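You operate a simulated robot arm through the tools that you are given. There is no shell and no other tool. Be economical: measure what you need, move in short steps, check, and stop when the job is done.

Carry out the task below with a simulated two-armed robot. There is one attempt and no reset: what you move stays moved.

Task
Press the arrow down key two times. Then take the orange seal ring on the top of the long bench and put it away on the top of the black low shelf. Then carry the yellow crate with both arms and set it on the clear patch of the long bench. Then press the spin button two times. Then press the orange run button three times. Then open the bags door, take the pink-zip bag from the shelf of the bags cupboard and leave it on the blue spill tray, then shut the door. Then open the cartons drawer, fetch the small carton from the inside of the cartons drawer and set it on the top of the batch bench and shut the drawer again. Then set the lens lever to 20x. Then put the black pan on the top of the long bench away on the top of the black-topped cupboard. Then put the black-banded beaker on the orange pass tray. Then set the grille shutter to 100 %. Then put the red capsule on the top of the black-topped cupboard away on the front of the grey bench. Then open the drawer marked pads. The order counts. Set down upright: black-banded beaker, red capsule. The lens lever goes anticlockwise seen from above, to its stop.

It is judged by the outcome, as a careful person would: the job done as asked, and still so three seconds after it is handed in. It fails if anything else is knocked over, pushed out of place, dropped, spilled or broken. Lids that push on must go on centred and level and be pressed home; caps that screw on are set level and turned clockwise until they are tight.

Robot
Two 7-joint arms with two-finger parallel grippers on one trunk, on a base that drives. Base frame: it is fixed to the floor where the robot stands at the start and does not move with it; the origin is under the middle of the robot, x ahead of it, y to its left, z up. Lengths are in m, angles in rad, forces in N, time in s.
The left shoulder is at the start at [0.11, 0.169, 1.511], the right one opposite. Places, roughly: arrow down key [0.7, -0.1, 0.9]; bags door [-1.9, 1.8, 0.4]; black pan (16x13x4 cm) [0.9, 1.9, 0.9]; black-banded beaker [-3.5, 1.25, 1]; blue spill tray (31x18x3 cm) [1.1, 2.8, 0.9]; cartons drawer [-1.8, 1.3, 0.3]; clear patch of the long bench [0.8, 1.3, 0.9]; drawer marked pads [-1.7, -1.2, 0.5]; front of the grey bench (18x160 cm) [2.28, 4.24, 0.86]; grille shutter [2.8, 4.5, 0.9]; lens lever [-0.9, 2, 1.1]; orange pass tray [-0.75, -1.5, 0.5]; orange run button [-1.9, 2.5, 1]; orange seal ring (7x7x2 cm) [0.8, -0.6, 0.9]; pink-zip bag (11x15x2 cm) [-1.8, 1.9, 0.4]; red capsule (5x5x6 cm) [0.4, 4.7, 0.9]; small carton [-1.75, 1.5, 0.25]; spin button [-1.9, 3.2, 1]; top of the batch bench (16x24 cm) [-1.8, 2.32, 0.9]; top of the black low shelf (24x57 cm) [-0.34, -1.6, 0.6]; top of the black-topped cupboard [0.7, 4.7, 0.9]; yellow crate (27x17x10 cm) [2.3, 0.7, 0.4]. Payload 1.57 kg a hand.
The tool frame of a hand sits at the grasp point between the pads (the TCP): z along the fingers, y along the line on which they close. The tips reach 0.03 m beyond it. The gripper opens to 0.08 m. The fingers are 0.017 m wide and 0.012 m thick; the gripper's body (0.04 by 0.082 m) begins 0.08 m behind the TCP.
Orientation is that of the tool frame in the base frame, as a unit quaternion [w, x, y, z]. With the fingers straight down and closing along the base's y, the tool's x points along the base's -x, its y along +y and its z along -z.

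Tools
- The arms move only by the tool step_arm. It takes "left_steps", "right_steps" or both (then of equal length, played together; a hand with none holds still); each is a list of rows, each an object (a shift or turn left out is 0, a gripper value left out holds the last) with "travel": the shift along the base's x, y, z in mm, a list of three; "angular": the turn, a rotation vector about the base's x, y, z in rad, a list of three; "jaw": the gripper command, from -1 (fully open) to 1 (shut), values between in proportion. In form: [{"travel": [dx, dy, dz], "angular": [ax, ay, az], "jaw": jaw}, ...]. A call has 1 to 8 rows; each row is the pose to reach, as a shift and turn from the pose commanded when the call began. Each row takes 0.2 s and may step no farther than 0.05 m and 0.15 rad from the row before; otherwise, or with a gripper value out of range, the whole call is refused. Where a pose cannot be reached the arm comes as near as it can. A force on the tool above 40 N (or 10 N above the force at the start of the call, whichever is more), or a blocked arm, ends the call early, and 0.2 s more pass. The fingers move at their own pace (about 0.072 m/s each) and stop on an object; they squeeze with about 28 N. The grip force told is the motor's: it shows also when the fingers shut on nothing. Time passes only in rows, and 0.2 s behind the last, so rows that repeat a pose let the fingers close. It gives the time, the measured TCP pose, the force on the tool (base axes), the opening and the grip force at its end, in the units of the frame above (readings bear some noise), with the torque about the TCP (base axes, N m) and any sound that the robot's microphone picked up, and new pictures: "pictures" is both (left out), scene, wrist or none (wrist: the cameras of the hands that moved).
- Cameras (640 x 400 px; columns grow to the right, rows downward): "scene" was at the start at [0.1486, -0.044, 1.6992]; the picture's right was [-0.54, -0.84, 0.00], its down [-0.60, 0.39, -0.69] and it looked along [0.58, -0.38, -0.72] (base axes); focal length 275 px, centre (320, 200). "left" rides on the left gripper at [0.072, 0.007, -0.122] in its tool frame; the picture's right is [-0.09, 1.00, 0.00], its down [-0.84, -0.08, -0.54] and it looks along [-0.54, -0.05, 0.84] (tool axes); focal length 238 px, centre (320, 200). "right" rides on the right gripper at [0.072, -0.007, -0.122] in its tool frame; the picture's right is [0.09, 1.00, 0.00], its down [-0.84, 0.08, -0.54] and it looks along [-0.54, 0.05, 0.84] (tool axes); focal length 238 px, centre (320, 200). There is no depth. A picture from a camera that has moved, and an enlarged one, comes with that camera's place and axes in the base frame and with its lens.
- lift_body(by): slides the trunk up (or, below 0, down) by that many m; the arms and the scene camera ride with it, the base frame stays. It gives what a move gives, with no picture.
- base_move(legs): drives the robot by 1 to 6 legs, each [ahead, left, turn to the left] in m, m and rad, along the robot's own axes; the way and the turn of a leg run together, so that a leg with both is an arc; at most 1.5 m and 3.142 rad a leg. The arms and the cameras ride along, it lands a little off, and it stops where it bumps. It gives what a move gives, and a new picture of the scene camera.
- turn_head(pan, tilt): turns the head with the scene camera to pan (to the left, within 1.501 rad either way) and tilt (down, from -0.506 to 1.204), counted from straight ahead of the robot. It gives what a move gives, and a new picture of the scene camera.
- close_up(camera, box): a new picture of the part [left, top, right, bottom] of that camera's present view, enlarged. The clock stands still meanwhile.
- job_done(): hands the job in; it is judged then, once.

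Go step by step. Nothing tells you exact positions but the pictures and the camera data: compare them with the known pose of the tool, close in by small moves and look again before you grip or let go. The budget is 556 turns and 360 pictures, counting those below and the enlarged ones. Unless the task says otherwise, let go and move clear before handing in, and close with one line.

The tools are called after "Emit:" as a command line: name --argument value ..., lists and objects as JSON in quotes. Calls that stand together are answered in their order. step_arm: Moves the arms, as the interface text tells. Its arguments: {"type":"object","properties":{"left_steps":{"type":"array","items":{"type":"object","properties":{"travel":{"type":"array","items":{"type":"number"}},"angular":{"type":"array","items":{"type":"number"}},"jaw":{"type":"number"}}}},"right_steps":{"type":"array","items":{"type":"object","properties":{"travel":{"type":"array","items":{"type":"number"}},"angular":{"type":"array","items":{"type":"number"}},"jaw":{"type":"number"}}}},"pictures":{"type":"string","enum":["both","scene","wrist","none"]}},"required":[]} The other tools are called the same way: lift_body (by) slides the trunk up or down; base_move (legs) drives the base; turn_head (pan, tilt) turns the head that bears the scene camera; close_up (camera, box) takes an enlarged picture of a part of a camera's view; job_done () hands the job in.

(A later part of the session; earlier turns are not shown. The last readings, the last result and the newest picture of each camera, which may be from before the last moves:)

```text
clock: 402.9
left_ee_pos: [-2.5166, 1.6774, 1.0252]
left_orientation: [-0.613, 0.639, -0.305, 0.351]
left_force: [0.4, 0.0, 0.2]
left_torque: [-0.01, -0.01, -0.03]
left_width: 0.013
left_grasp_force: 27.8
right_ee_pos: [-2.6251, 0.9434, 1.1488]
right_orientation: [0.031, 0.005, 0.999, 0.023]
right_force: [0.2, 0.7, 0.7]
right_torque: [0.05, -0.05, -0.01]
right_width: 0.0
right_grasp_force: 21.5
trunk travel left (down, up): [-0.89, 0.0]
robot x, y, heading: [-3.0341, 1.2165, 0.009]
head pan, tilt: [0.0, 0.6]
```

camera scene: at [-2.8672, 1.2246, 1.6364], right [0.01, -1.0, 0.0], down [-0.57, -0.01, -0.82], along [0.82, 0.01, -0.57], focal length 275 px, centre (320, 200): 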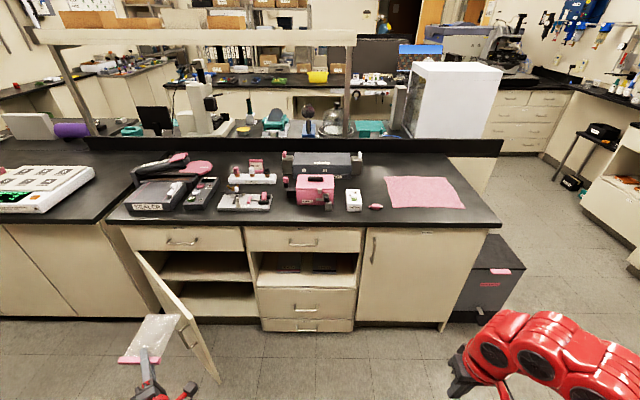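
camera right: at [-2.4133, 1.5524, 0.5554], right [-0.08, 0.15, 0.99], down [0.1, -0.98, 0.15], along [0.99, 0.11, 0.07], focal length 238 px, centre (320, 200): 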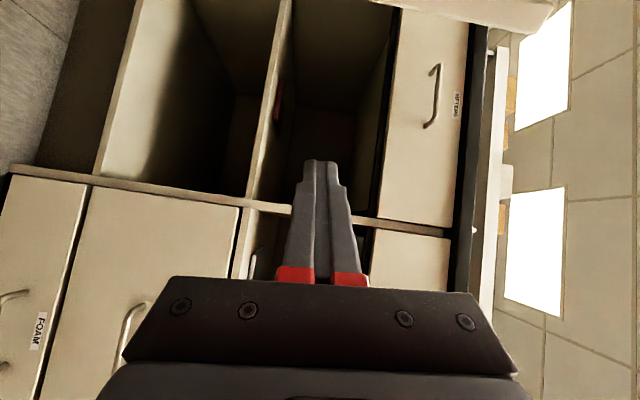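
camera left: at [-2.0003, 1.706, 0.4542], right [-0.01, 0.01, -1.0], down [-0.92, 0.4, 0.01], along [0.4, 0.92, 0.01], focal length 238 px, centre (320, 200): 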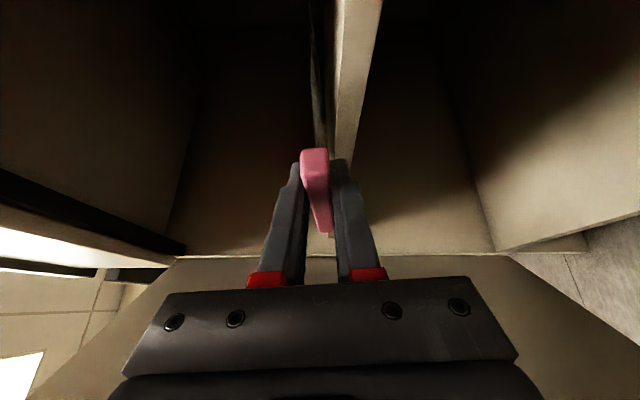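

The base was blocked at the back left. I look left/back before going on.

Emit:
turn_head --pan 1.5 --tilt 0.8

```text
clock: 404.5
left_ee_pos: [-2.5152, 1.6766, 1.026]
left_orientation: [-0.613, 0.638, -0.305, 0.353]
left_force: [-1.1, 0.0, 0.1]
left_torque: [0.0, 0.04, 0.0]
left_width: 0.013
left_grasp_force: 28.0
right_ee_pos: [-2.6228, 0.9441, 1.1481]
right_orientation: [0.031, 0.006, 0.999, 0.023]
right_force: [0.7, -0.3, 0.0]
right_torque: [0.01, 0.01, -0.01]
right_width: 0.0
right_grasp_force: 21.4
trunk travel left (down, up): [-0.89, 0.0]
robot x, y, heading: [-3.0407, 1.2167, 0.008]
head pan, tilt: [1.499, 0.799]
camera scene: at [-2.951, 1.2989, 1.7646], right [1.0, -0.06, 0.0], down [-0.05, -0.72, -0.7], along [0.04, 0.7, -0.72], focal length 275 px, centre (320, 200)
```

scene: 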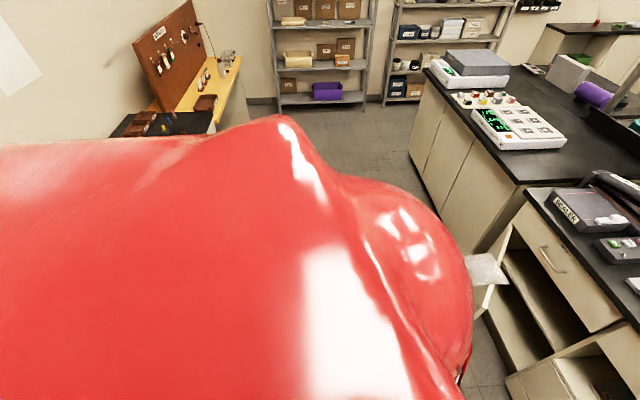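

I move 12 cm forward, away from whatever is behind, then sidestep again.

Emit:
base_move --legs '[[0.13, 0, -0.008], [0, 0.6, 0]]'

```text
clock: 408.8
left_ee_pos: [-2.3858, 2.2747, 1.0255]
left_orientation: [-0.613, 0.637, -0.305, 0.353]
left_force: [0.8, -0.4, 0.5]
left_torque: [-0.01, 0.03, 0.03]
left_width: 0.0129
left_grasp_force: 27.8
right_ee_pos: [-2.4973, 1.5409, 1.1476]
right_orientation: [0.031, 0.008, 0.999, 0.023]
right_force: [-0.1, 0.1, -0.8]
right_torque: [-0.01, -0.02, 0.02]
right_width: 0.0002
right_grasp_force: 21.7
trunk travel left (down, up): [-0.89, 0.0]
robot x, y, heading: [-2.9096, 1.8156, 0.006]
head pan, tilt: [1.499, 0.799]
camera scene: at [-2.823, 1.8974, 1.7646], right [1.0, -0.07, 0.0], down [-0.05, -0.72, -0.7], along [0.05, 0.7, -0.72], focal length 275 px, centre (320, 200)
```

scene: 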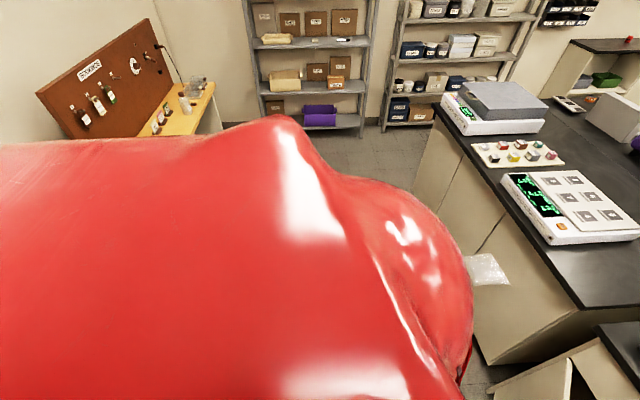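

Clear. I continue to y about 3.97.

Emit:
base_move --legs '[[0.05, 1.4, -0.006], [0.05, 0.75, 0]]'

Emit:
turn_head --pan 0.0 --tilt 0.6

```text
clock: 419.4
left_ee_pos: [-2.3072, 4.4233, 1.0253]
left_orientation: [-0.614, 0.639, -0.303, 0.352]
left_force: [0.6, 0.6, -0.1]
left_torque: [0.0, 0.07, 0.04]
left_width: 0.0129
left_grasp_force: 28.0
right_ee_pos: [-2.4144, 3.6893, 1.1479]
right_orientation: [0.032, 0.005, 0.999, 0.023]
right_force: [-0.1, 0.5, -0.2]
right_torque: [-0.02, 0.02, -0.02]
right_width: 0.0
right_grasp_force: 20.9
trunk travel left (down, up): [-0.89, 0.0]
robot x, y, heading: [-2.8289, 3.9637, 0.01]
head pan, tilt: [1.499, 0.799]
camera scene: at [-2.7425, 4.0428, 1.7646], right [1.0, -0.06, 0.0], down [-0.04, -0.72, -0.7], along [0.04, 0.7, -0.72], focal length 275 px, centre (320, 200)
```

scene: 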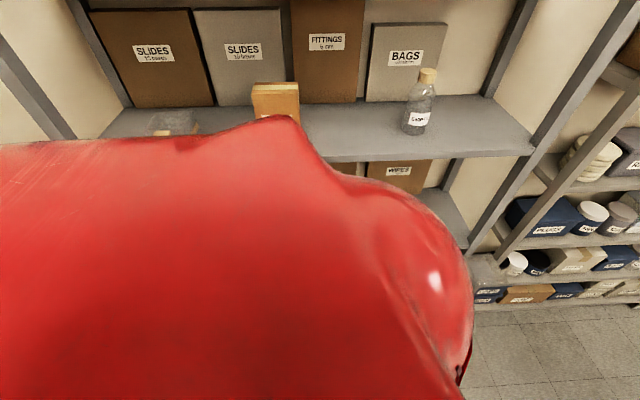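

```text
clock: 421.0
left_ee_pos: [-2.308, 4.4239, 1.0252]
left_orientation: [-0.613, 0.639, -0.303, 0.351]
left_force: [-0.4, -0.6, -0.4]
left_torque: [0.01, 0.05, 0.01]
left_width: 0.0132
left_grasp_force: 28.1
right_ee_pos: [-2.415, 3.6892, 1.1491]
right_orientation: [0.031, 0.005, 0.999, 0.023]
right_force: [-0.8, -0.4, 0.1]
right_torque: [0.03, 0.04, 0.01]
right_width: 0.0
right_grasp_force: 21.6
trunk travel left (down, up): [-0.89, 0.0]
robot x, y, heading: [-2.8265, 3.9627, 0.011]
head pan, tilt: [0.0, 0.6]
camera scene: at [-2.6589, 3.9638, 1.7814], right [0.01, -1.0, 0.0], down [-0.57, -0.01, -0.82], along [0.82, 0.01, -0.57], focal length 275 px, centre (320, 200)
```

scene: 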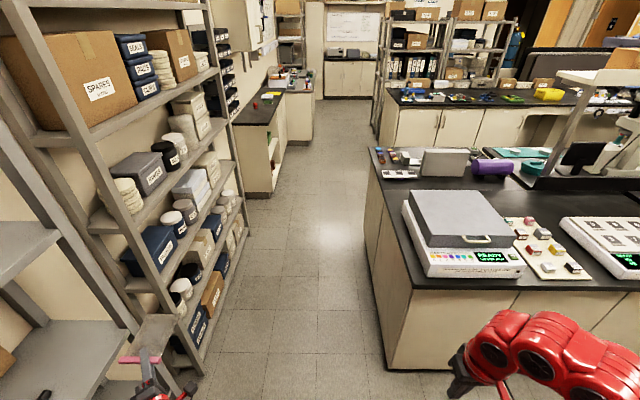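

I shift 8 cm right to keep the bag clear of the rack, and drive forward along the passage.

Emit:
base_move --legs '[[0, -0.08, -0.011], [1.4, 0, 0], [0.8, 0, 0]]'

```text
clock: 432.5
left_ee_pos: [-0.1064, 4.3376, 1.0252]
left_orientation: [-0.611, 0.637, -0.307, 0.355]
left_force: [0.4, -0.7, -0.3]
left_torque: [0.0, 0.02, 0.03]
left_width: 0.013
left_grasp_force: 27.5
right_ee_pos: [-0.2205, 3.6038, 1.1487]
right_orientation: [0.031, 0.01, 0.999, 0.023]
right_force: [-0.9, -0.2, -0.3]
right_torque: [-0.02, 0.03, -0.03]
right_width: 0.0
right_grasp_force: 21.2
trunk travel left (down, up): [-0.89, 0.0]
robot x, y, heading: [-0.6285, 3.8817, 0.004]
head pan, tilt: [0.0, 0.6]
camera scene: at [-0.4624, 3.8814, 1.7815], right [0.0, -1.0, 0.0], down [-0.56, 0.0, -0.83], along [0.83, 0.0, -0.56], focal length 275 px, centre (320, 200)
```

scene: 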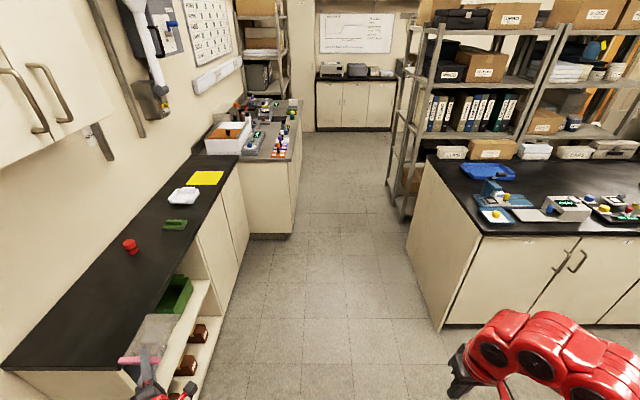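

The blue tray is seen at about [1.12, 2.80]. I move to [0.1, 3.72] and turn right to face it.

Emit:
base_move --legs '[[0.1, -0.16, 0], [0.63, 0, 0], [0, 0, -1.571], [0, 0.5, 0]]'

Emit:
turn_head --pan 0.3 --tilt 0.8

```text
clock: 434.0
left_ee_pos: [-0.0606, 4.2691, 1.0229]
left_orientation: [-0.607, 0.636, -0.311, 0.361]
left_force: [-0.4, 1.2, -0.7]
left_torque: [0.0, 0.06, -0.03]
left_width: 0.0131
left_grasp_force: 28.0
right_ee_pos: [-0.1854, 3.5379, 1.1499]
right_orientation: [0.032, 0.019, 0.999, 0.022]
right_force: [0.8, -0.2, 1.9]
right_torque: [-0.04, -0.09, 0.01]
right_width: 0.0001
right_grasp_force: 21.6
trunk travel left (down, up): [-0.89, 0.0]
robot x, y, heading: [-0.588, 3.819, -0.012]
head pan, tilt: [0.0, 0.6]
stopped in leg 1: the robot was blocked; the commanded pose is now the measured one
camera scene: at [-0.4247, 3.8217, 1.7819], right [-0.01, -1.0, 0.0], down [-0.56, 0.0, -0.83], along [0.83, -0.01, -0.56], focal length 275 px, centre (320, 200)
```

scene: 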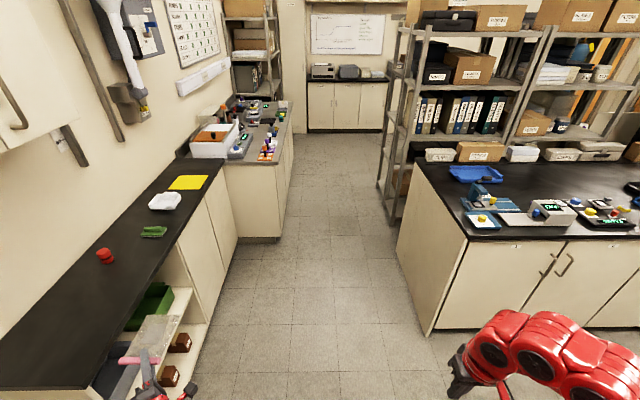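

```text
clock: 434.8
left_ee_pos: [-0.0568, 4.2634, 1.0247]
left_orientation: [-0.609, 0.635, -0.312, 0.358]
left_force: [0.2, 0.1, -0.3]
left_torque: [0.0, 0.04, 0.05]
left_width: 0.0131
left_grasp_force: 28.4
right_ee_pos: [-0.1832, 3.5335, 1.1485]
right_orientation: [0.03, 0.019, 0.999, 0.024]
right_force: [0.6, -0.4, -0.1]
right_torque: [0.05, 0.0, -0.03]
right_width: 0.0
right_grasp_force: 21.4
trunk travel left (down, up): [-0.89, 0.0]
robot x, y, heading: [-0.5875, 3.816, -0.016]
head pan, tilt: [0.3, 0.799]
camera scene: at [-0.4298, 3.8372, 1.7645], right [0.28, -0.96, 0.0], down [-0.69, -0.2, -0.7], along [0.67, 0.2, -0.72], focal length 275 px, centre (320, 200)
```

scene: 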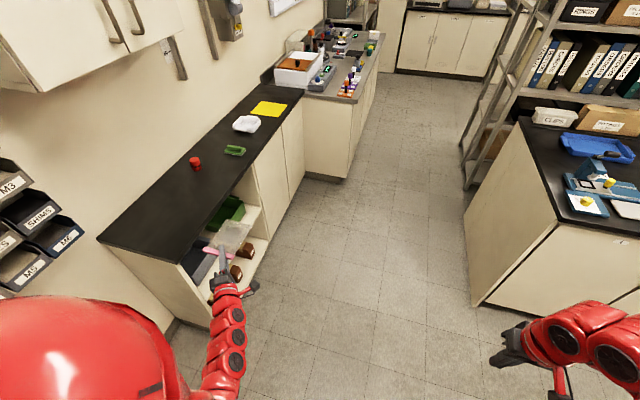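

The base touched the island's corner. I go forward first, then right and turn.

Emit:
base_move --legs '[[0.65, 0.01, 0.016], [0, -0.1, 0], [0, 0, -1.571], [0, 0.5, 0]]'

Emit:
turn_head --pan 0.3 --tilt 0.8

```text
clock: 445.5
left_ee_pos: [1.0225, 3.2103, 1.0236]
left_orientation: [-0.186, 0.238, -0.667, 0.681]
left_force: [-0.8, -0.2, -0.2]
left_torque: [0.01, 0.01, 0.02]
left_width: 0.0132
left_grasp_force: 27.8
right_ee_pos: [0.2876, 3.3157, 1.1482]
right_orientation: [0.038, 0.709, 0.704, -0.005]
right_force: [-0.1, 0.8, 0.5]
right_torque: [0.01, 0.02, -0.01]
right_width: 0.0001
right_grasp_force: 21.1
trunk travel left (down, up): [-0.89, 0.0]
robot x, y, heading: [0.56, 3.7295, -1.56]
head pan, tilt: [0.3, 0.799]
camera scene: at [0.5869, 3.5727, 1.7646], right [-0.95, -0.31, 0.0], down [-0.22, 0.68, -0.7], along [0.22, -0.66, -0.72], focal length 275 px, centre (320, 200)
```

scene: 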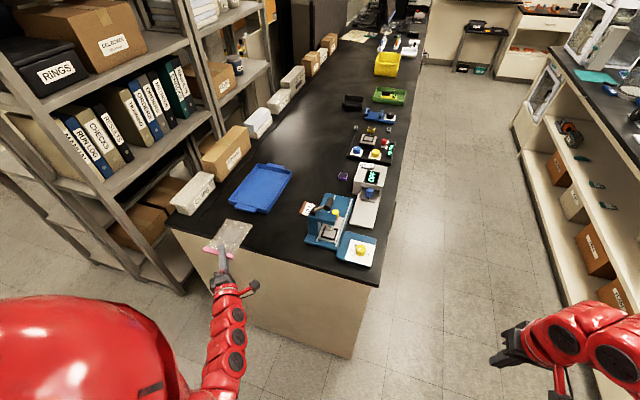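

```text
clock: 446.1
left_ee_pos: [1.0224, 3.21, 1.0245]
left_orientation: [-0.186, 0.238, -0.667, 0.681]
left_force: [0.1, 0.5, -0.1]
left_torque: [0.02, 0.0, -0.01]
left_width: 0.0132
left_grasp_force: 28.3
right_ee_pos: [0.288, 3.3156, 1.1478]
right_orientation: [0.038, 0.709, 0.704, -0.006]
right_force: [0.0, 0.9, -0.5]
right_torque: [0.0, -0.01, 0.01]
right_width: 0.0
right_grasp_force: 21.5
trunk travel left (down, up): [-0.89, 0.0]
robot x, y, heading: [0.5605, 3.7285, -1.555]
head pan, tilt: [0.3, 0.799]
camera scene: at [0.5879, 3.5727, 1.7646], right [-0.95, -0.31, 0.0], down [-0.22, 0.68, -0.7], along [0.21, -0.66, -0.72], focal length 275 px, centre (320, 200)
```

scene: 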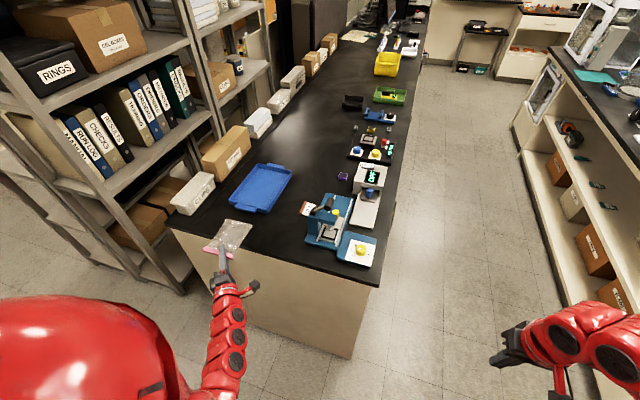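

Tray centre is about [1.10, 2.81]; the bag's centre sits 7 cm ahead of the grip point. I drive so the bag comes over the tray.

Emit:
base_move --legs '[[0, 0.1, -0.012], [0.24, 0, 0]]'

```text
clock: 448.6
left_ee_pos: [1.1195, 2.9671, 1.0251]
left_orientation: [-0.183, 0.236, -0.667, 0.682]
left_force: [0.0, -0.6, 0.4]
left_torque: [0.04, 0.0, 0.01]
left_width: 0.0133
left_grasp_force: 27.6
right_ee_pos: [0.3853, 3.0778, 1.1483]
right_orientation: [0.038, 0.712, 0.701, -0.007]
right_force: [0.2, 0.2, -0.7]
right_torque: [0.01, 0.0, -0.01]
right_width: 0.0
right_grasp_force: 20.8
trunk travel left (down, up): [-0.89, 0.0]
robot x, y, heading: [0.6625, 3.4901, -1.572]
head pan, tilt: [0.3, 0.799]
camera scene: at [0.6868, 3.3329, 1.7647], right [-0.95, -0.3, 0.0], down [-0.21, 0.68, -0.7], along [0.21, -0.67, -0.72], focal length 275 px, centre (320, 200)
```

scene: 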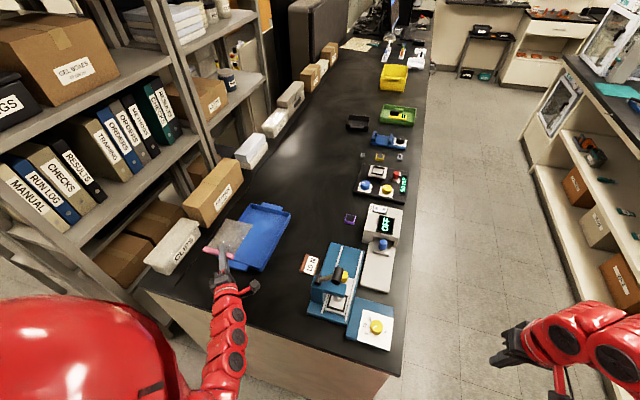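

I move the bag over the tray's middle, pitching the hand down slightly, and lower.

Emit:
step_arm --left_steps '[{"travel": [-8, -27, 0], "angular": [0.08, 0.057, 0]}, {"travel": [-18, -54, 0], "angular": [0.16, 0.114, 0]}, {"travel": [-30, -82, 0], "angular": [0.246, 0.172, 0]}, {"travel": [-30, -82, -20], "angular": [0.246, 0.172, 0]}, {"travel": [-30, -82, -40], "angular": [0.246, 0.172, 0]}]' --pictures "both"

```text
clock: 449.8
left_ee_pos: [1.09, 2.8824, 0.9848]
left_orientation: [0.152, -0.269, 0.76, -0.572]
left_force: [0.6, 0.0, -1.0]
left_torque: [-0.01, -0.02, 0.02]
left_width: 0.0133
left_grasp_force: 28.0
right_ee_pos: [0.3848, 3.0771, 1.1489]
right_orientation: [0.038, 0.712, 0.701, -0.005]
right_force: [1.0, 0.2, 0.0]
right_torque: [-0.01, 0.01, 0.0]
right_width: 0.0
right_grasp_force: 21.2
trunk travel left (down, up): [-0.89, 0.0]
robot x, y, heading: [0.6625, 3.4873, -1.569]
head pan, tilt: [0.3, 0.799]
camera scene: at [0.6871, 3.3313, 1.7645], right [-0.95, -0.3, 0.0], down [-0.22, 0.68, -0.7], along [0.21, -0.66, -0.72], focal length 275 px, centre (320, 200)
camera left: at [0.9657, 2.9397, 1.0193], right [-0.16, 0.25, -0.95], down [0.4, 0.9, 0.17], along [0.9, -0.36, -0.24], focal length 238 px, centre (320, 200)
```

scene: 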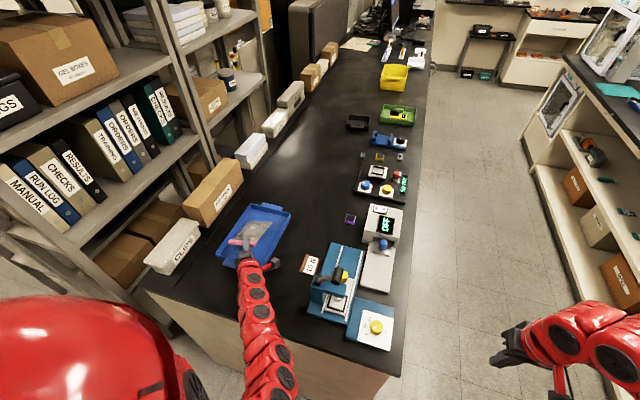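
left: 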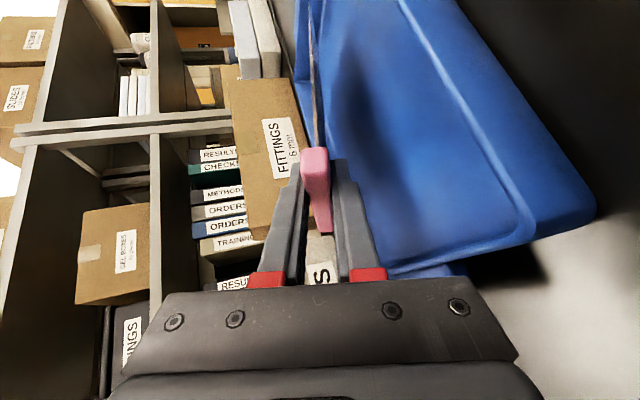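

The bag is over the tray. I lower the rest gently.

Emit:
step_arm --left_steps '[{"travel": [0, 0, -6]}, {"travel": [0, 0, -12]}, {"travel": [0, 0, -18]}, {"travel": [0, 0, -22]}]' --pictures "wrist"

```text
clock: 450.8
left_ee_pos: [1.089, 2.8838, 0.9629]
left_orientation: [0.152, -0.268, 0.76, -0.573]
left_force: [-0.2, 1.2, 3.9]
left_torque: [-0.5, -0.29, 0.1]
left_width: 0.0138
left_grasp_force: 28.0
right_ee_pos: [0.3857, 3.0786, 1.1476]
right_orientation: [0.039, 0.713, 0.7, -0.006]
right_force: [0.3, 0.2, -0.4]
right_torque: [0.06, -0.02, -0.02]
right_width: 0.0
right_grasp_force: 20.7
trunk travel left (down, up): [-0.89, 0.0]
robot x, y, heading: [0.6625, 3.4914, -1.568]
head pan, tilt: [0.3, 0.799]
camera left: at [0.9641, 2.9412, 0.9976], right [-0.16, 0.25, -0.95], down [0.4, 0.9, 0.17], along [0.9, -0.36, -0.24], focal length 238 px, centre (320, 200)
```

left: 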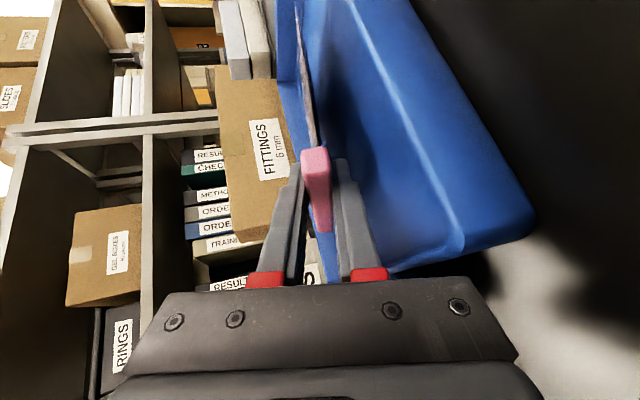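

Its far end touches the tray. I open the fingers and draw them out backward.

Emit:
step_arm --left_steps '[{"travel": [0, 0, -2], "jaw": 0.5}, {"travel": [0, 0, -2], "jaw": 0.2}, {"travel": [0, 0, -2], "jaw": 0.2}, {"travel": [-12, 17, 3], "jaw": 0.2}, {"travel": [-24, 34, 8], "jaw": 0.2}, {"travel": [-36, 51, 15], "jaw": 0.2}, {"travel": [-48, 68, 25], "jaw": 0.2}]' --pictures "both"

```text
clock: 452.4
left_ee_pos: [1.0405, 2.9516, 0.9875]
left_orientation: [0.153, -0.268, 0.76, -0.572]
left_force: [0.5, -0.3, 0.6]
left_torque: [0.03, 0.01, 0.02]
left_width: 0.0321
left_grasp_force: 0.3
right_ee_pos: [0.3844, 3.0787, 1.1485]
right_orientation: [0.039, 0.712, 0.701, -0.006]
right_force: [0.2, 0.0, -0.4]
right_torque: [0.0, 0.0, 0.02]
right_width: 0.0001
right_grasp_force: 21.0
trunk travel left (down, up): [-0.89, 0.0]
robot x, y, heading: [0.6615, 3.4887, -1.569]
head pan, tilt: [0.3, 0.799]
camera scene: at [0.6853, 3.3328, 1.7647], right [-0.95, -0.3, 0.0], down [-0.21, 0.68, -0.7], along [0.21, -0.67, -0.72], focal length 275 px, centre (320, 200)
camera left: at [0.9152, 3.0091, 1.0227], right [-0.16, 0.25, -0.95], down [0.4, 0.9, 0.17], along [0.9, -0.36, -0.24], focal length 238 px, centre (320, 200)
```

scene: 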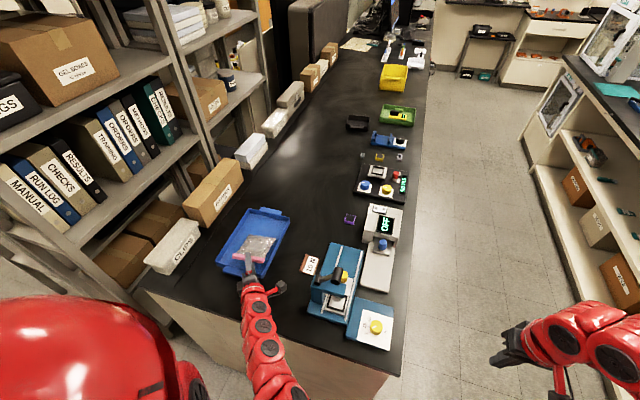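
left: 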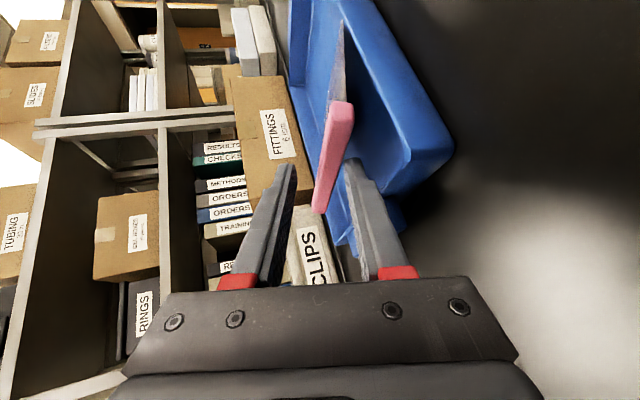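

Emit:
close_up --camera "scene" --box '[200, 190, 320, 290]'

Emit:
close_up --camera "left" --box '[260, 60, 460, 260]'

```text
4.00 times, centred on (260, 240) of scene
camera zoom: at [0.6853, 3.3328, 1.7647], right [-0.95, -0.3, 0.0], down [-0.21, 0.68, -0.7], along [0.21, -0.67, -0.72], focal length 1099 px, centre (560, 40)
```

zoom: 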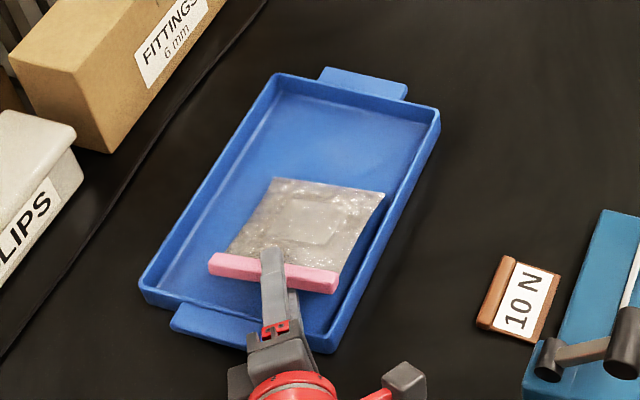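

```text
2.00 times, centred on (360, 160) of left
camera zoom: at [0.9152, 3.0091, 1.0227], right [-0.16, 0.25, -0.95], down [0.4, 0.9, 0.17], along [0.9, -0.36, -0.24], focal length 477 px, centre (240, 280)
```

zoom: 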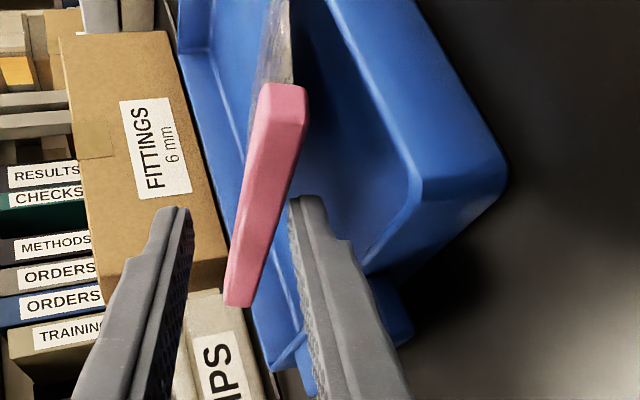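

The zip rests on the lower finger. I pitch the hand steeper so the bag slides off, then withdraw up and back.

Emit:
step_arm --left_steps '[{"travel": [0, 0, 0], "angular": [0.11, 0.077, 0]}, {"travel": [0, 0, 0], "angular": [0.22, 0.154, 0]}, {"travel": [0, 0, -3], "angular": [0.33, 0.231, 0]}, {"travel": [0, 0, -6], "angular": [0.41, 0.286, 0]}, {"travel": [-4, 6, 1], "angular": [0.41, 0.286, 0]}, {"travel": [-13, 18, 15], "angular": [0.41, 0.286, 0]}, {"travel": [-25, 36, 35], "angular": [0.41, 0.286, 0]}, {"travel": [-38, 54, 56], "angular": [0.41, 0.286, 0]}]' --pictures "both"

Emit:
close_up --camera "scene" --box '[200, 190, 320, 290]'

```text
clock: 454.2
left_ee_pos: [1.0021, 3.0067, 1.0442]
left_orientation: [0.095, -0.311, 0.873, -0.363]
left_force: [0.0, -0.2, -0.5]
left_torque: [0.03, 0.02, 0.0]
left_width: 0.0319
left_grasp_force: 0.0
right_ee_pos: [0.3851, 3.078, 1.1484]
right_orientation: [0.039, 0.713, 0.7, -0.005]
right_force: [0.8, 0.0, -0.2]
right_torque: [0.01, -0.02, 0.02]
right_width: 0.0
right_grasp_force: 21.5
trunk travel left (down, up): [-0.89, 0.0]
robot x, y, heading: [0.6617, 3.4876, -1.57]
head pan, tilt: [0.3, 0.799]
camera scene: at [0.686, 3.3329, 1.7647], right [-0.95, -0.3, 0.0], down [-0.21, 0.68, -0.7], along [0.21, -0.67, -0.72], focal length 275 px, centre (320, 200)
camera left: at [0.8953, 3.0384, 1.1306], right [-0.4, 0.6, -0.7], down [0.49, 0.78, 0.39], along [0.78, -0.18, -0.6], focal length 238 px, centre (320, 200)
```

scene: 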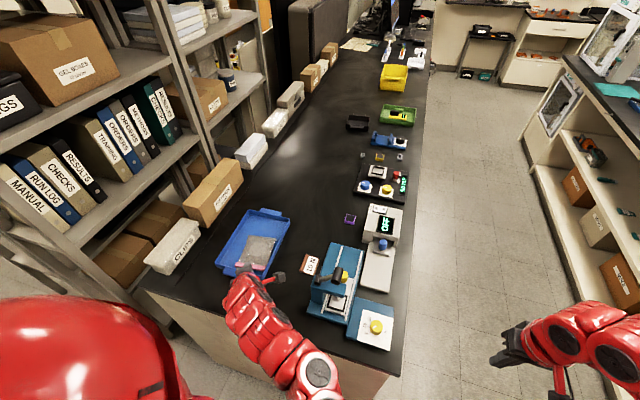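
left: 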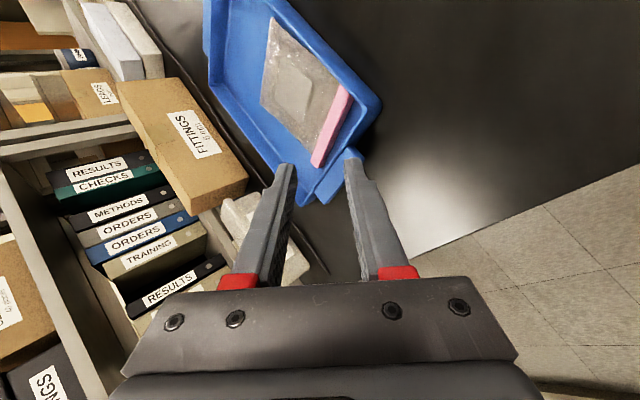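

```text
4.00 times, centred on (260, 240) of scene
camera zoom: at [0.686, 3.3329, 1.7647], right [-0.95, -0.3, 0.0], down [-0.21, 0.68, -0.7], along [0.21, -0.67, -0.72], focal length 1099 px, centre (560, 40)
```

zoom: 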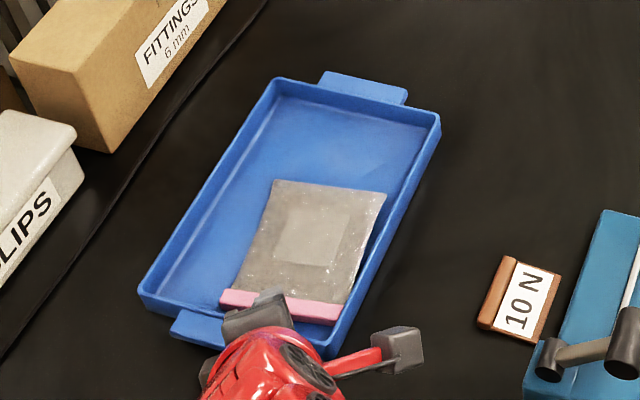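

The bag lies flat on the blue tray. Now back to shut the door: back away, turn left to face +x and reverse along the passage.

Emit:
base_move --legs '[[-0.35, 0, 0], [0, -0.55, 0], [0, 0, 1.571]]'

Emit:
base_move --legs '[[0, 0.07, 0], [-1.45, 0, 0], [-1.45, 0, 0]]'

```text
clock: 463.1
left_ee_pos: [0.5915, 4.1685, 1.0428]
left_orientation: [-0.322, 0.835, -0.404, 0.192]
left_force: [0.2, -0.9, 1.0]
left_torque: [0.04, 0.02, 0.0]
left_width: 0.032
left_grasp_force: 0.0
right_ee_pos: [0.5116, 3.5542, 1.1482]
right_orientation: [0.031, 0.015, 0.999, 0.024]
right_force: [0.2, 0.8, -0.9]
right_torque: [0.0, 0.04, -0.02]
right_width: 0.0
right_grasp_force: 21.4
trunk travel left (down, up): [-0.89, 0.0]
robot x, y, heading: [0.1022, 3.8337, -0.012]
head pan, tilt: [0.3, 0.799]
camera scene: at [0.2622, 3.8573, 1.7646], right [0.29, -0.96, 0.0], down [-0.69, -0.21, -0.7], along [0.67, 0.2, -0.72], focal length 275 px, centre (320, 200)
```

scene: 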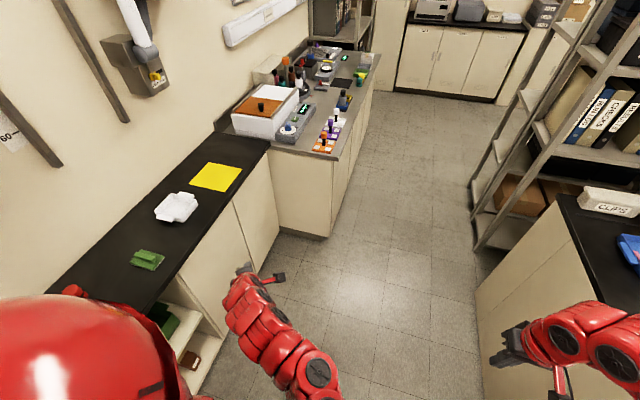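

```text
clock: 477.7
left_ee_pos: [-2.3105, 4.234, 1.0426]
left_orientation: [-0.324, 0.838, -0.396, 0.188]
left_force: [0.2, 0.1, -0.1]
left_torque: [-0.03, 0.0, 0.03]
left_width: 0.032
left_grasp_force: 0.0
right_ee_pos: [-2.3755, 3.6167, 1.1476]
right_orientation: [0.031, 0.004, 0.999, 0.023]
right_force: [0.2, 0.6, 0.1]
right_torque: [0.0, 0.02, 0.0]
right_width: 0.0
right_grasp_force: 20.8
trunk travel left (down, up): [-0.89, 0.0]
robot x, y, heading: [-2.7893, 3.8901, 0.014]
head pan, tilt: [0.3, 0.799]
camera scene: at [-2.6314, 3.9145, 1.7645], right [0.31, -0.95, 0.0], down [-0.68, -0.22, -0.7], along [0.66, 0.21, -0.72], focal length 275 px, centre (320, 200)
```

scene: 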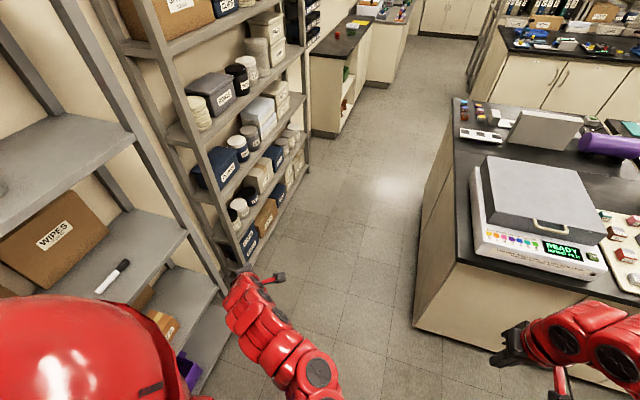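

Now I sidestep right to y about 1.52, and turn the left hand to point straight forward for pushing the door shut.

Emit:
base_move --legs '[[0, -1.3, -0.014], [0, -1.07, 0]]'

Emit:
step_arm --left_steps '[{"travel": [0, -15, 0], "angular": [0.032, -0.104, -0.082], "jaw": 1}, {"travel": [0, -30, 0], "angular": [0.064, -0.207, -0.163]}, {"travel": [0, -45, 0], "angular": [0.096, -0.311, -0.245]}, {"travel": [0, -60, 0], "angular": [0.129, -0.415, -0.326]}, {"travel": [0, -75, 0], "angular": [0.161, -0.519, -0.408]}, {"travel": [0, -90, 0], "angular": [0.193, -0.622, -0.489]}, {"travel": [0, -105, 0], "angular": [0.225, -0.726, -0.571]}]' --pictures "none"

Emit:
lift_body --by -0.4

Emit:
turn_head --pan 0.2 --tilt 0.75

```text
clock: 489.4
left_ee_pos: [-2.2983, 1.8448, 1.0431]
left_orientation: [-0.322, 0.835, -0.403, 0.191]
left_force: [-0.8, 0.6, -0.5]
left_torque: [0.0, 0.03, -0.01]
left_width: 0.0322
left_grasp_force: 0.1
right_ee_pos: [-2.3766, 1.228, 1.1489]
right_orientation: [0.031, 0.014, 0.999, 0.022]
right_force: [0.6, -0.3, 0.9]
right_torque: [0.0, 0.0, -0.02]
right_width: 0.0
right_grasp_force: 21.7
trunk travel left (down, up): [-0.89, 0.0]
robot x, y, heading: [-2.7855, 1.5092, -0.004]
head pan, tilt: [0.3, 0.799]
camera scene: at [-2.6274, 1.5319, 1.7646], right [0.29, -0.96, 0.0], down [-0.69, -0.21, -0.7], along [0.67, 0.2, -0.72], focal length 275 px, centre (320, 200)
```

scene: 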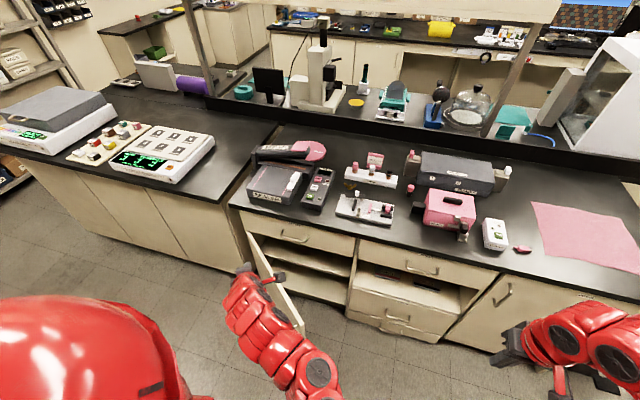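

```text
clock: 491.0
left_ee_pos: [-2.299, 1.7392, 1.0412]
left_orientation: [-0.465, 0.53, -0.498, 0.506]
left_force: [-0.1, -0.5, 0.3]
left_torque: [0.0, 0.03, 0.04]
left_width: 0.0
left_grasp_force: 21.3
right_ee_pos: [-2.377, 1.2286, 1.1478]
right_orientation: [0.031, 0.014, 0.999, 0.023]
right_force: [-0.6, 0.4, 0.6]
right_torque: [0.01, 0.01, -0.02]
right_width: 0.0
right_grasp_force: 21.6
trunk travel left (down, up): [-0.89, 0.0]
robot x, y, heading: [-2.7824, 1.5086, -0.007]
head pan, tilt: [0.3, 0.799]
```

```text
clock: 494.8
left_ee_pos: [-2.2994, 1.7392, 0.6478]
left_orientation: [-0.469, 0.527, -0.494, 0.508]
left_force: [1.2, 0.9, 30.8]
left_torque: [0.1, -0.86, 0.0]
left_width: 0.0
left_grasp_force: 21.8
right_ee_pos: [-2.3789, 1.2275, 0.7488]
right_orientation: [0.034, 0.015, 0.999, 0.024]
right_force: [0.2, 0.8, -0.6]
right_torque: [-0.01, 0.03, -0.03]
right_width: 0.0
right_grasp_force: 21.1
trunk travel left (down, up): [-0.49, 0.4]
robot x, y, heading: [-2.7849, 1.5103, -0.009]
head pan, tilt: [0.3, 0.799]
```

```text
clock: 495.5
left_ee_pos: [-2.2991, 1.74, 0.6473]
left_orientation: [-0.468, 0.528, -0.494, 0.509]
left_force: [6.2, 5.9, 45.1]
left_torque: [0.2, -1.37, 0.14]
left_width: 0.0001
left_grasp_force: 21.3
right_ee_pos: [-2.3787, 1.228, 0.7491]
right_orientation: [0.033, 0.013, 0.999, 0.024]
right_force: [0.6, 0.5, 0.8]
right_torque: [-0.01, 0.04, 0.01]
right_width: 0.0
right_grasp_force: 21.4
trunk travel left (down, up): [-0.49, 0.4]
robot x, y, heading: [-2.7889, 1.5074, -0.007]
head pan, tilt: [0.201, 0.75]
camera scene: at [-2.627, 1.5229, 1.3693], right [0.19, -0.98, 0.0], down [-0.67, -0.13, -0.73], along [0.72, 0.14, -0.68], focal length 275 px, centre (320, 200)
```

scene: 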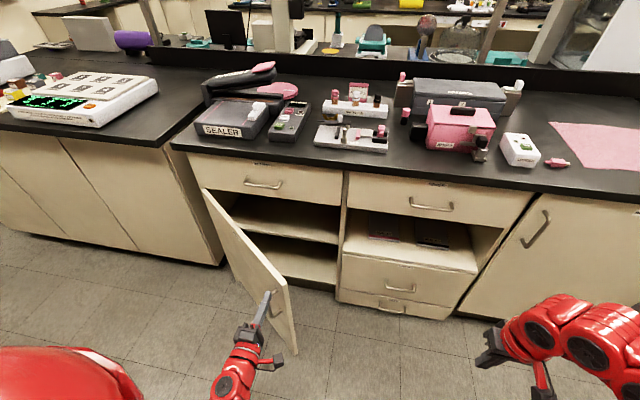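

The fingertips landed on top of the door handle; I lift off and back away at once.

Emit:
step_arm --left_steps '[{"travel": [-5, 0, 15]}, {"travel": [-25, 0, 25]}, {"travel": [-50, 0, 25]}, {"travel": [-70, 10, 20]}]' --pictures "scene"

```text
clock: 496.5
left_ee_pos: [-2.3686, 1.7491, 0.663]
left_orientation: [-0.465, 0.529, -0.497, 0.506]
left_force: [-0.3, -0.4, 0.5]
left_torque: [-0.01, 0.02, -0.03]
left_width: 0.0002
left_grasp_force: 21.9
right_ee_pos: [-2.3775, 1.2274, 0.7479]
right_orientation: [0.032, 0.014, 0.999, 0.023]
right_force: [-0.6, 0.4, -0.4]
right_torque: [0.0, -0.03, 0.03]
right_width: 0.0
right_grasp_force: 21.2
trunk travel left (down, up): [-0.49, 0.4]
robot x, y, heading: [-2.7877, 1.5104, -0.005]
head pan, tilt: [0.201, 0.75]
camera scene: at [-2.6234, 1.5242, 1.3685], right [0.19, -0.98, 0.0], down [-0.67, -0.13, -0.73], along [0.72, 0.14, -0.68], focal length 275 px, centre (320, 200)
```

scene: 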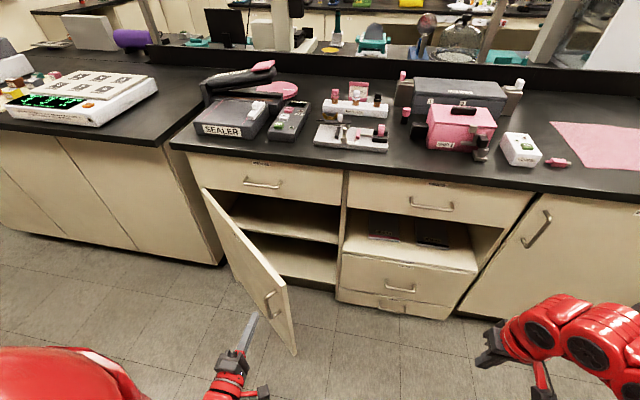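

The door edge is at about [-2.29, 1.68]. I'll push above the handle at z 0.68: align, then drive forward.

Emit:
step_arm --left_steps '[{"travel": [0, -8, 18]}, {"travel": [0, -12, 20]}]' --pictures "none"

Emit:
base_move --legs '[[0.14, 0, 0]]'

Emit:
base_move --legs '[[0.12, 0, 0]]'

```text
clock: 497.1
left_ee_pos: [-2.369, 1.7378, 0.6835]
left_orientation: [-0.466, 0.53, -0.495, 0.506]
left_force: [0.2, 1.6, -0.1]
left_torque: [-0.01, 0.0, 0.01]
left_width: 0.0
left_grasp_force: 21.6
right_ee_pos: [-2.3773, 1.2281, 0.7483]
right_orientation: [0.031, 0.015, 0.999, 0.022]
right_force: [-0.5, 0.9, 0.5]
right_torque: [-0.02, 0.04, 0.05]
right_width: 0.0
right_grasp_force: 21.6
trunk travel left (down, up): [-0.49, 0.4]
robot x, y, heading: [-2.7866, 1.5105, -0.009]
head pan, tilt: [0.201, 0.75]
```

```text
clock: 498.4
left_ee_pos: [-2.2278, 1.7365, 0.6829]
left_orientation: [-0.465, 0.531, -0.496, 0.506]
left_force: [0.1, 0.4, 0.0]
left_torque: [0.01, 0.01, -0.02]
left_width: 0.0
left_grasp_force: 21.3
right_ee_pos: [-2.2367, 1.2275, 0.7472]
right_orientation: [0.031, 0.014, 0.999, 0.023]
right_force: [-0.4, -0.1, 0.1]
right_torque: [0.0, 0.0, 0.0]
right_width: 0.0
right_grasp_force: 20.8
trunk travel left (down, up): [-0.49, 0.4]
robot x, y, heading: [-2.6433, 1.506, -0.006]
head pan, tilt: [0.201, 0.75]
camera scene: at [-2.4812, 1.5231, 1.3684], right [0.19, -0.98, 0.0], down [-0.67, -0.13, -0.73], along [0.72, 0.14, -0.68], focal length 275 px, centre (320, 200)
```

scene: 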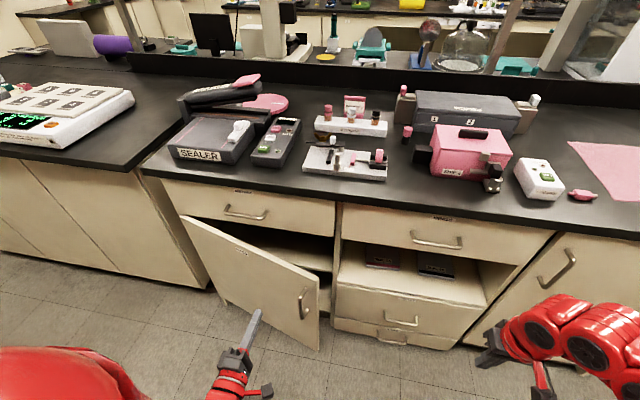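

```text
clock: 499.6
left_ee_pos: [-2.1093, 1.7371, 0.6827]
left_orientation: [-0.465, 0.53, -0.496, 0.506]
left_force: [0.2, -0.3, -0.3]
left_torque: [0.0, 0.0, 0.02]
left_width: 0.0
left_grasp_force: 21.7
right_ee_pos: [-2.1163, 1.2268, 0.7474]
right_orientation: [0.03, 0.014, 0.999, 0.022]
right_force: [0.3, 0.4, -1.1]
right_torque: [-0.02, 0.04, 0.02]
right_width: 0.0001
right_grasp_force: 21.7
trunk travel left (down, up): [-0.49, 0.4]
robot x, y, heading: [-2.5262, 1.5055, -0.009]
head pan, tilt: [0.201, 0.75]
camera scene: at [-2.3625, 1.5223, 1.3684], right [0.19, -0.98, 0.0], down [-0.67, -0.13, -0.73], along [0.72, 0.14, -0.68], focal length 275 px, centre (320, 200)
```

scene: 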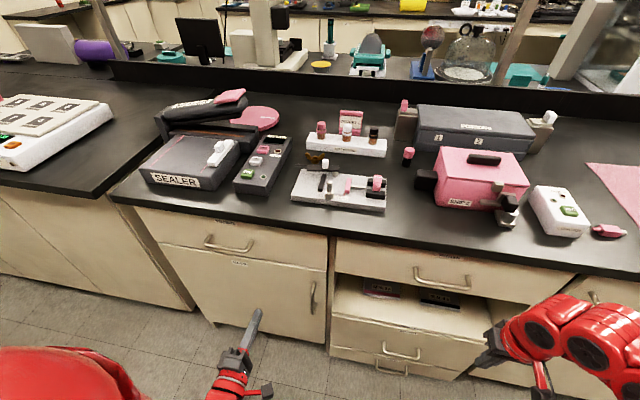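

The door is swinging shut easily. I push the last part with the arm.

Emit:
step_arm --left_steps '[{"travel": [30, 0, 0]}, {"travel": [60, 0, 0]}, {"travel": [90, 0, 0]}, {"travel": [110, 0, 0]}, {"travel": [125, 0, 0]}, {"travel": [135, 0, 0]}]' --pictures "scene"

Emit:
close_up --camera "scene" --box '[100, 190, 420, 390]'

```text
clock: 501.0
left_ee_pos: [-1.9763, 1.736, 0.6819]
left_orientation: [-0.466, 0.53, -0.495, 0.507]
left_force: [-6.3, -0.3, -1.6]
left_torque: [0.01, -0.02, 0.04]
left_width: 0.0001
left_grasp_force: 21.1
right_ee_pos: [-2.118, 1.2264, 0.7483]
right_orientation: [0.031, 0.013, 0.999, 0.023]
right_force: [-0.5, 0.7, 0.1]
right_torque: [-0.03, -0.01, -0.03]
right_width: 0.0
right_grasp_force: 21.5
trunk travel left (down, up): [-0.49, 0.4]
robot x, y, heading: [-2.5286, 1.5079, 0.001]
head pan, tilt: [0.201, 0.75]
camera scene: at [-2.3651, 1.5224, 1.3687], right [0.19, -0.98, 0.0], down [-0.67, -0.13, -0.73], along [0.72, 0.14, -0.68], focal length 275 px, centre (320, 200)
```

scene: 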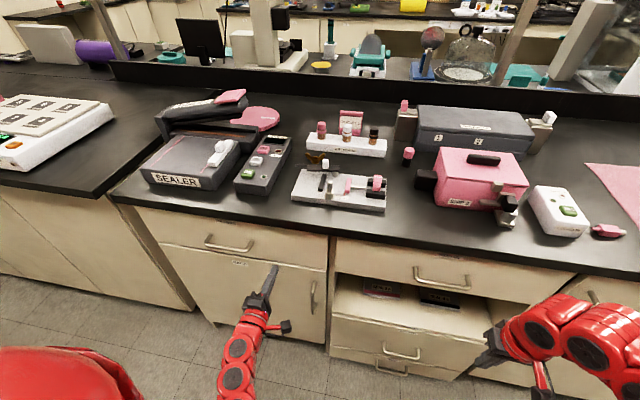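

```text
2.00 times, centred on (260, 290) of scene
camera zoom: at [-2.3651, 1.5224, 1.3687], right [0.19, -0.98, 0.0], down [-0.67, -0.13, -0.73], along [0.72, 0.14, -0.68], focal length 549 px, centre (440, 20)
```

zoom: 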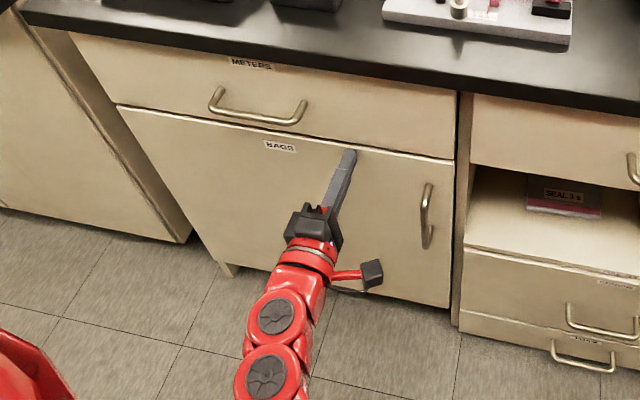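

Emit:
step_arm --left_steps '[{"travel": [4, 0, 0]}, {"travel": [8, 0, 0]}, {"travel": [12, 0, 0]}]' --pictures "none"

Emit:
step_arm --left_steps '[{"travel": [-40, 0, 0]}, {"travel": [-80, 0, 0]}, {"travel": [-120, 0, 0]}]' --pictures "scene"

Emit:
close_up --camera "scene" --box '[100, 190, 420, 390]'

```text
clock: 501.5
left_ee_pos: [-1.9747, 1.7358, 0.6844]
left_orientation: [-0.466, 0.53, -0.495, 0.506]
left_force: [-19.6, -1.9, 5.1]
left_torque: [0.01, -0.34, 0.0]
left_width: 0.0001
left_grasp_force: 21.4
right_ee_pos: [-2.1206, 1.2262, 0.749]
right_orientation: [0.033, 0.013, 0.999, 0.024]
right_force: [0.3, 0.3, 0.6]
right_torque: [0.0, -0.04, -0.02]
right_width: 0.0
right_grasp_force: 21.2
trunk travel left (down, up): [-0.49, 0.4]
robot x, y, heading: [-2.5262, 1.5055, -0.004]
head pan, tilt: [0.201, 0.75]
stopped in row 2 (left hand): the force on the tool passed its limit at 49 N (the readings are from after the stop); the commanded pose is now the measured one
```

```text
clock: 502.3
left_ee_pos: [-2.0946, 1.7357, 0.6812]
left_orientation: [-0.465, 0.53, -0.497, 0.506]
left_force: [0.4, -1.0, -0.2]
left_torque: [0.03, 0.02, 0.0]
left_width: 0.0001
left_grasp_force: 22.2
right_ee_pos: [-2.1179, 1.226, 0.7477]
right_orientation: [0.032, 0.013, 0.999, 0.023]
right_force: [-0.3, -0.1, -0.7]
right_torque: [0.0, -0.02, -0.01]
right_width: 0.0
right_grasp_force: 21.4
trunk travel left (down, up): [-0.49, 0.4]
robot x, y, heading: [-2.5277, 1.5053, -0.004]
head pan, tilt: [0.201, 0.75]
camera scene: at [-2.3653, 1.522, 1.3686], right [0.19, -0.98, 0.0], down [-0.67, -0.13, -0.73], along [0.72, 0.14, -0.68], focal length 275 px, centre (320, 200)
```

scene: 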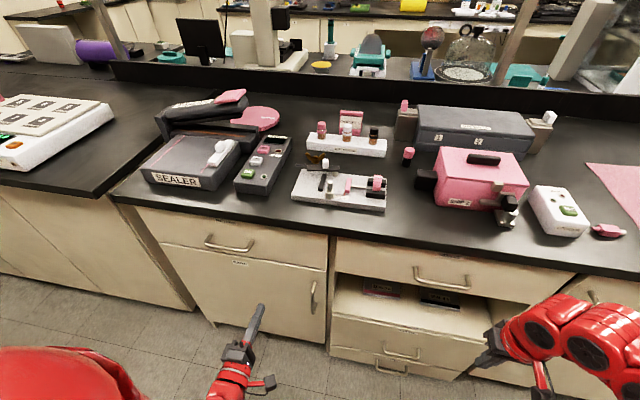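

```text
2.00 times, centred on (260, 290) of scene
camera zoom: at [-2.3653, 1.522, 1.3686], right [0.19, -0.98, 0.0], down [-0.67, -0.13, -0.73], along [0.72, 0.14, -0.68], focal length 549 px, centre (440, 20)
```

zoom: 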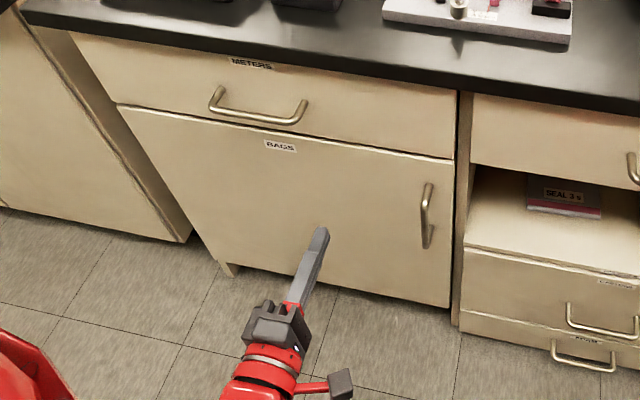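

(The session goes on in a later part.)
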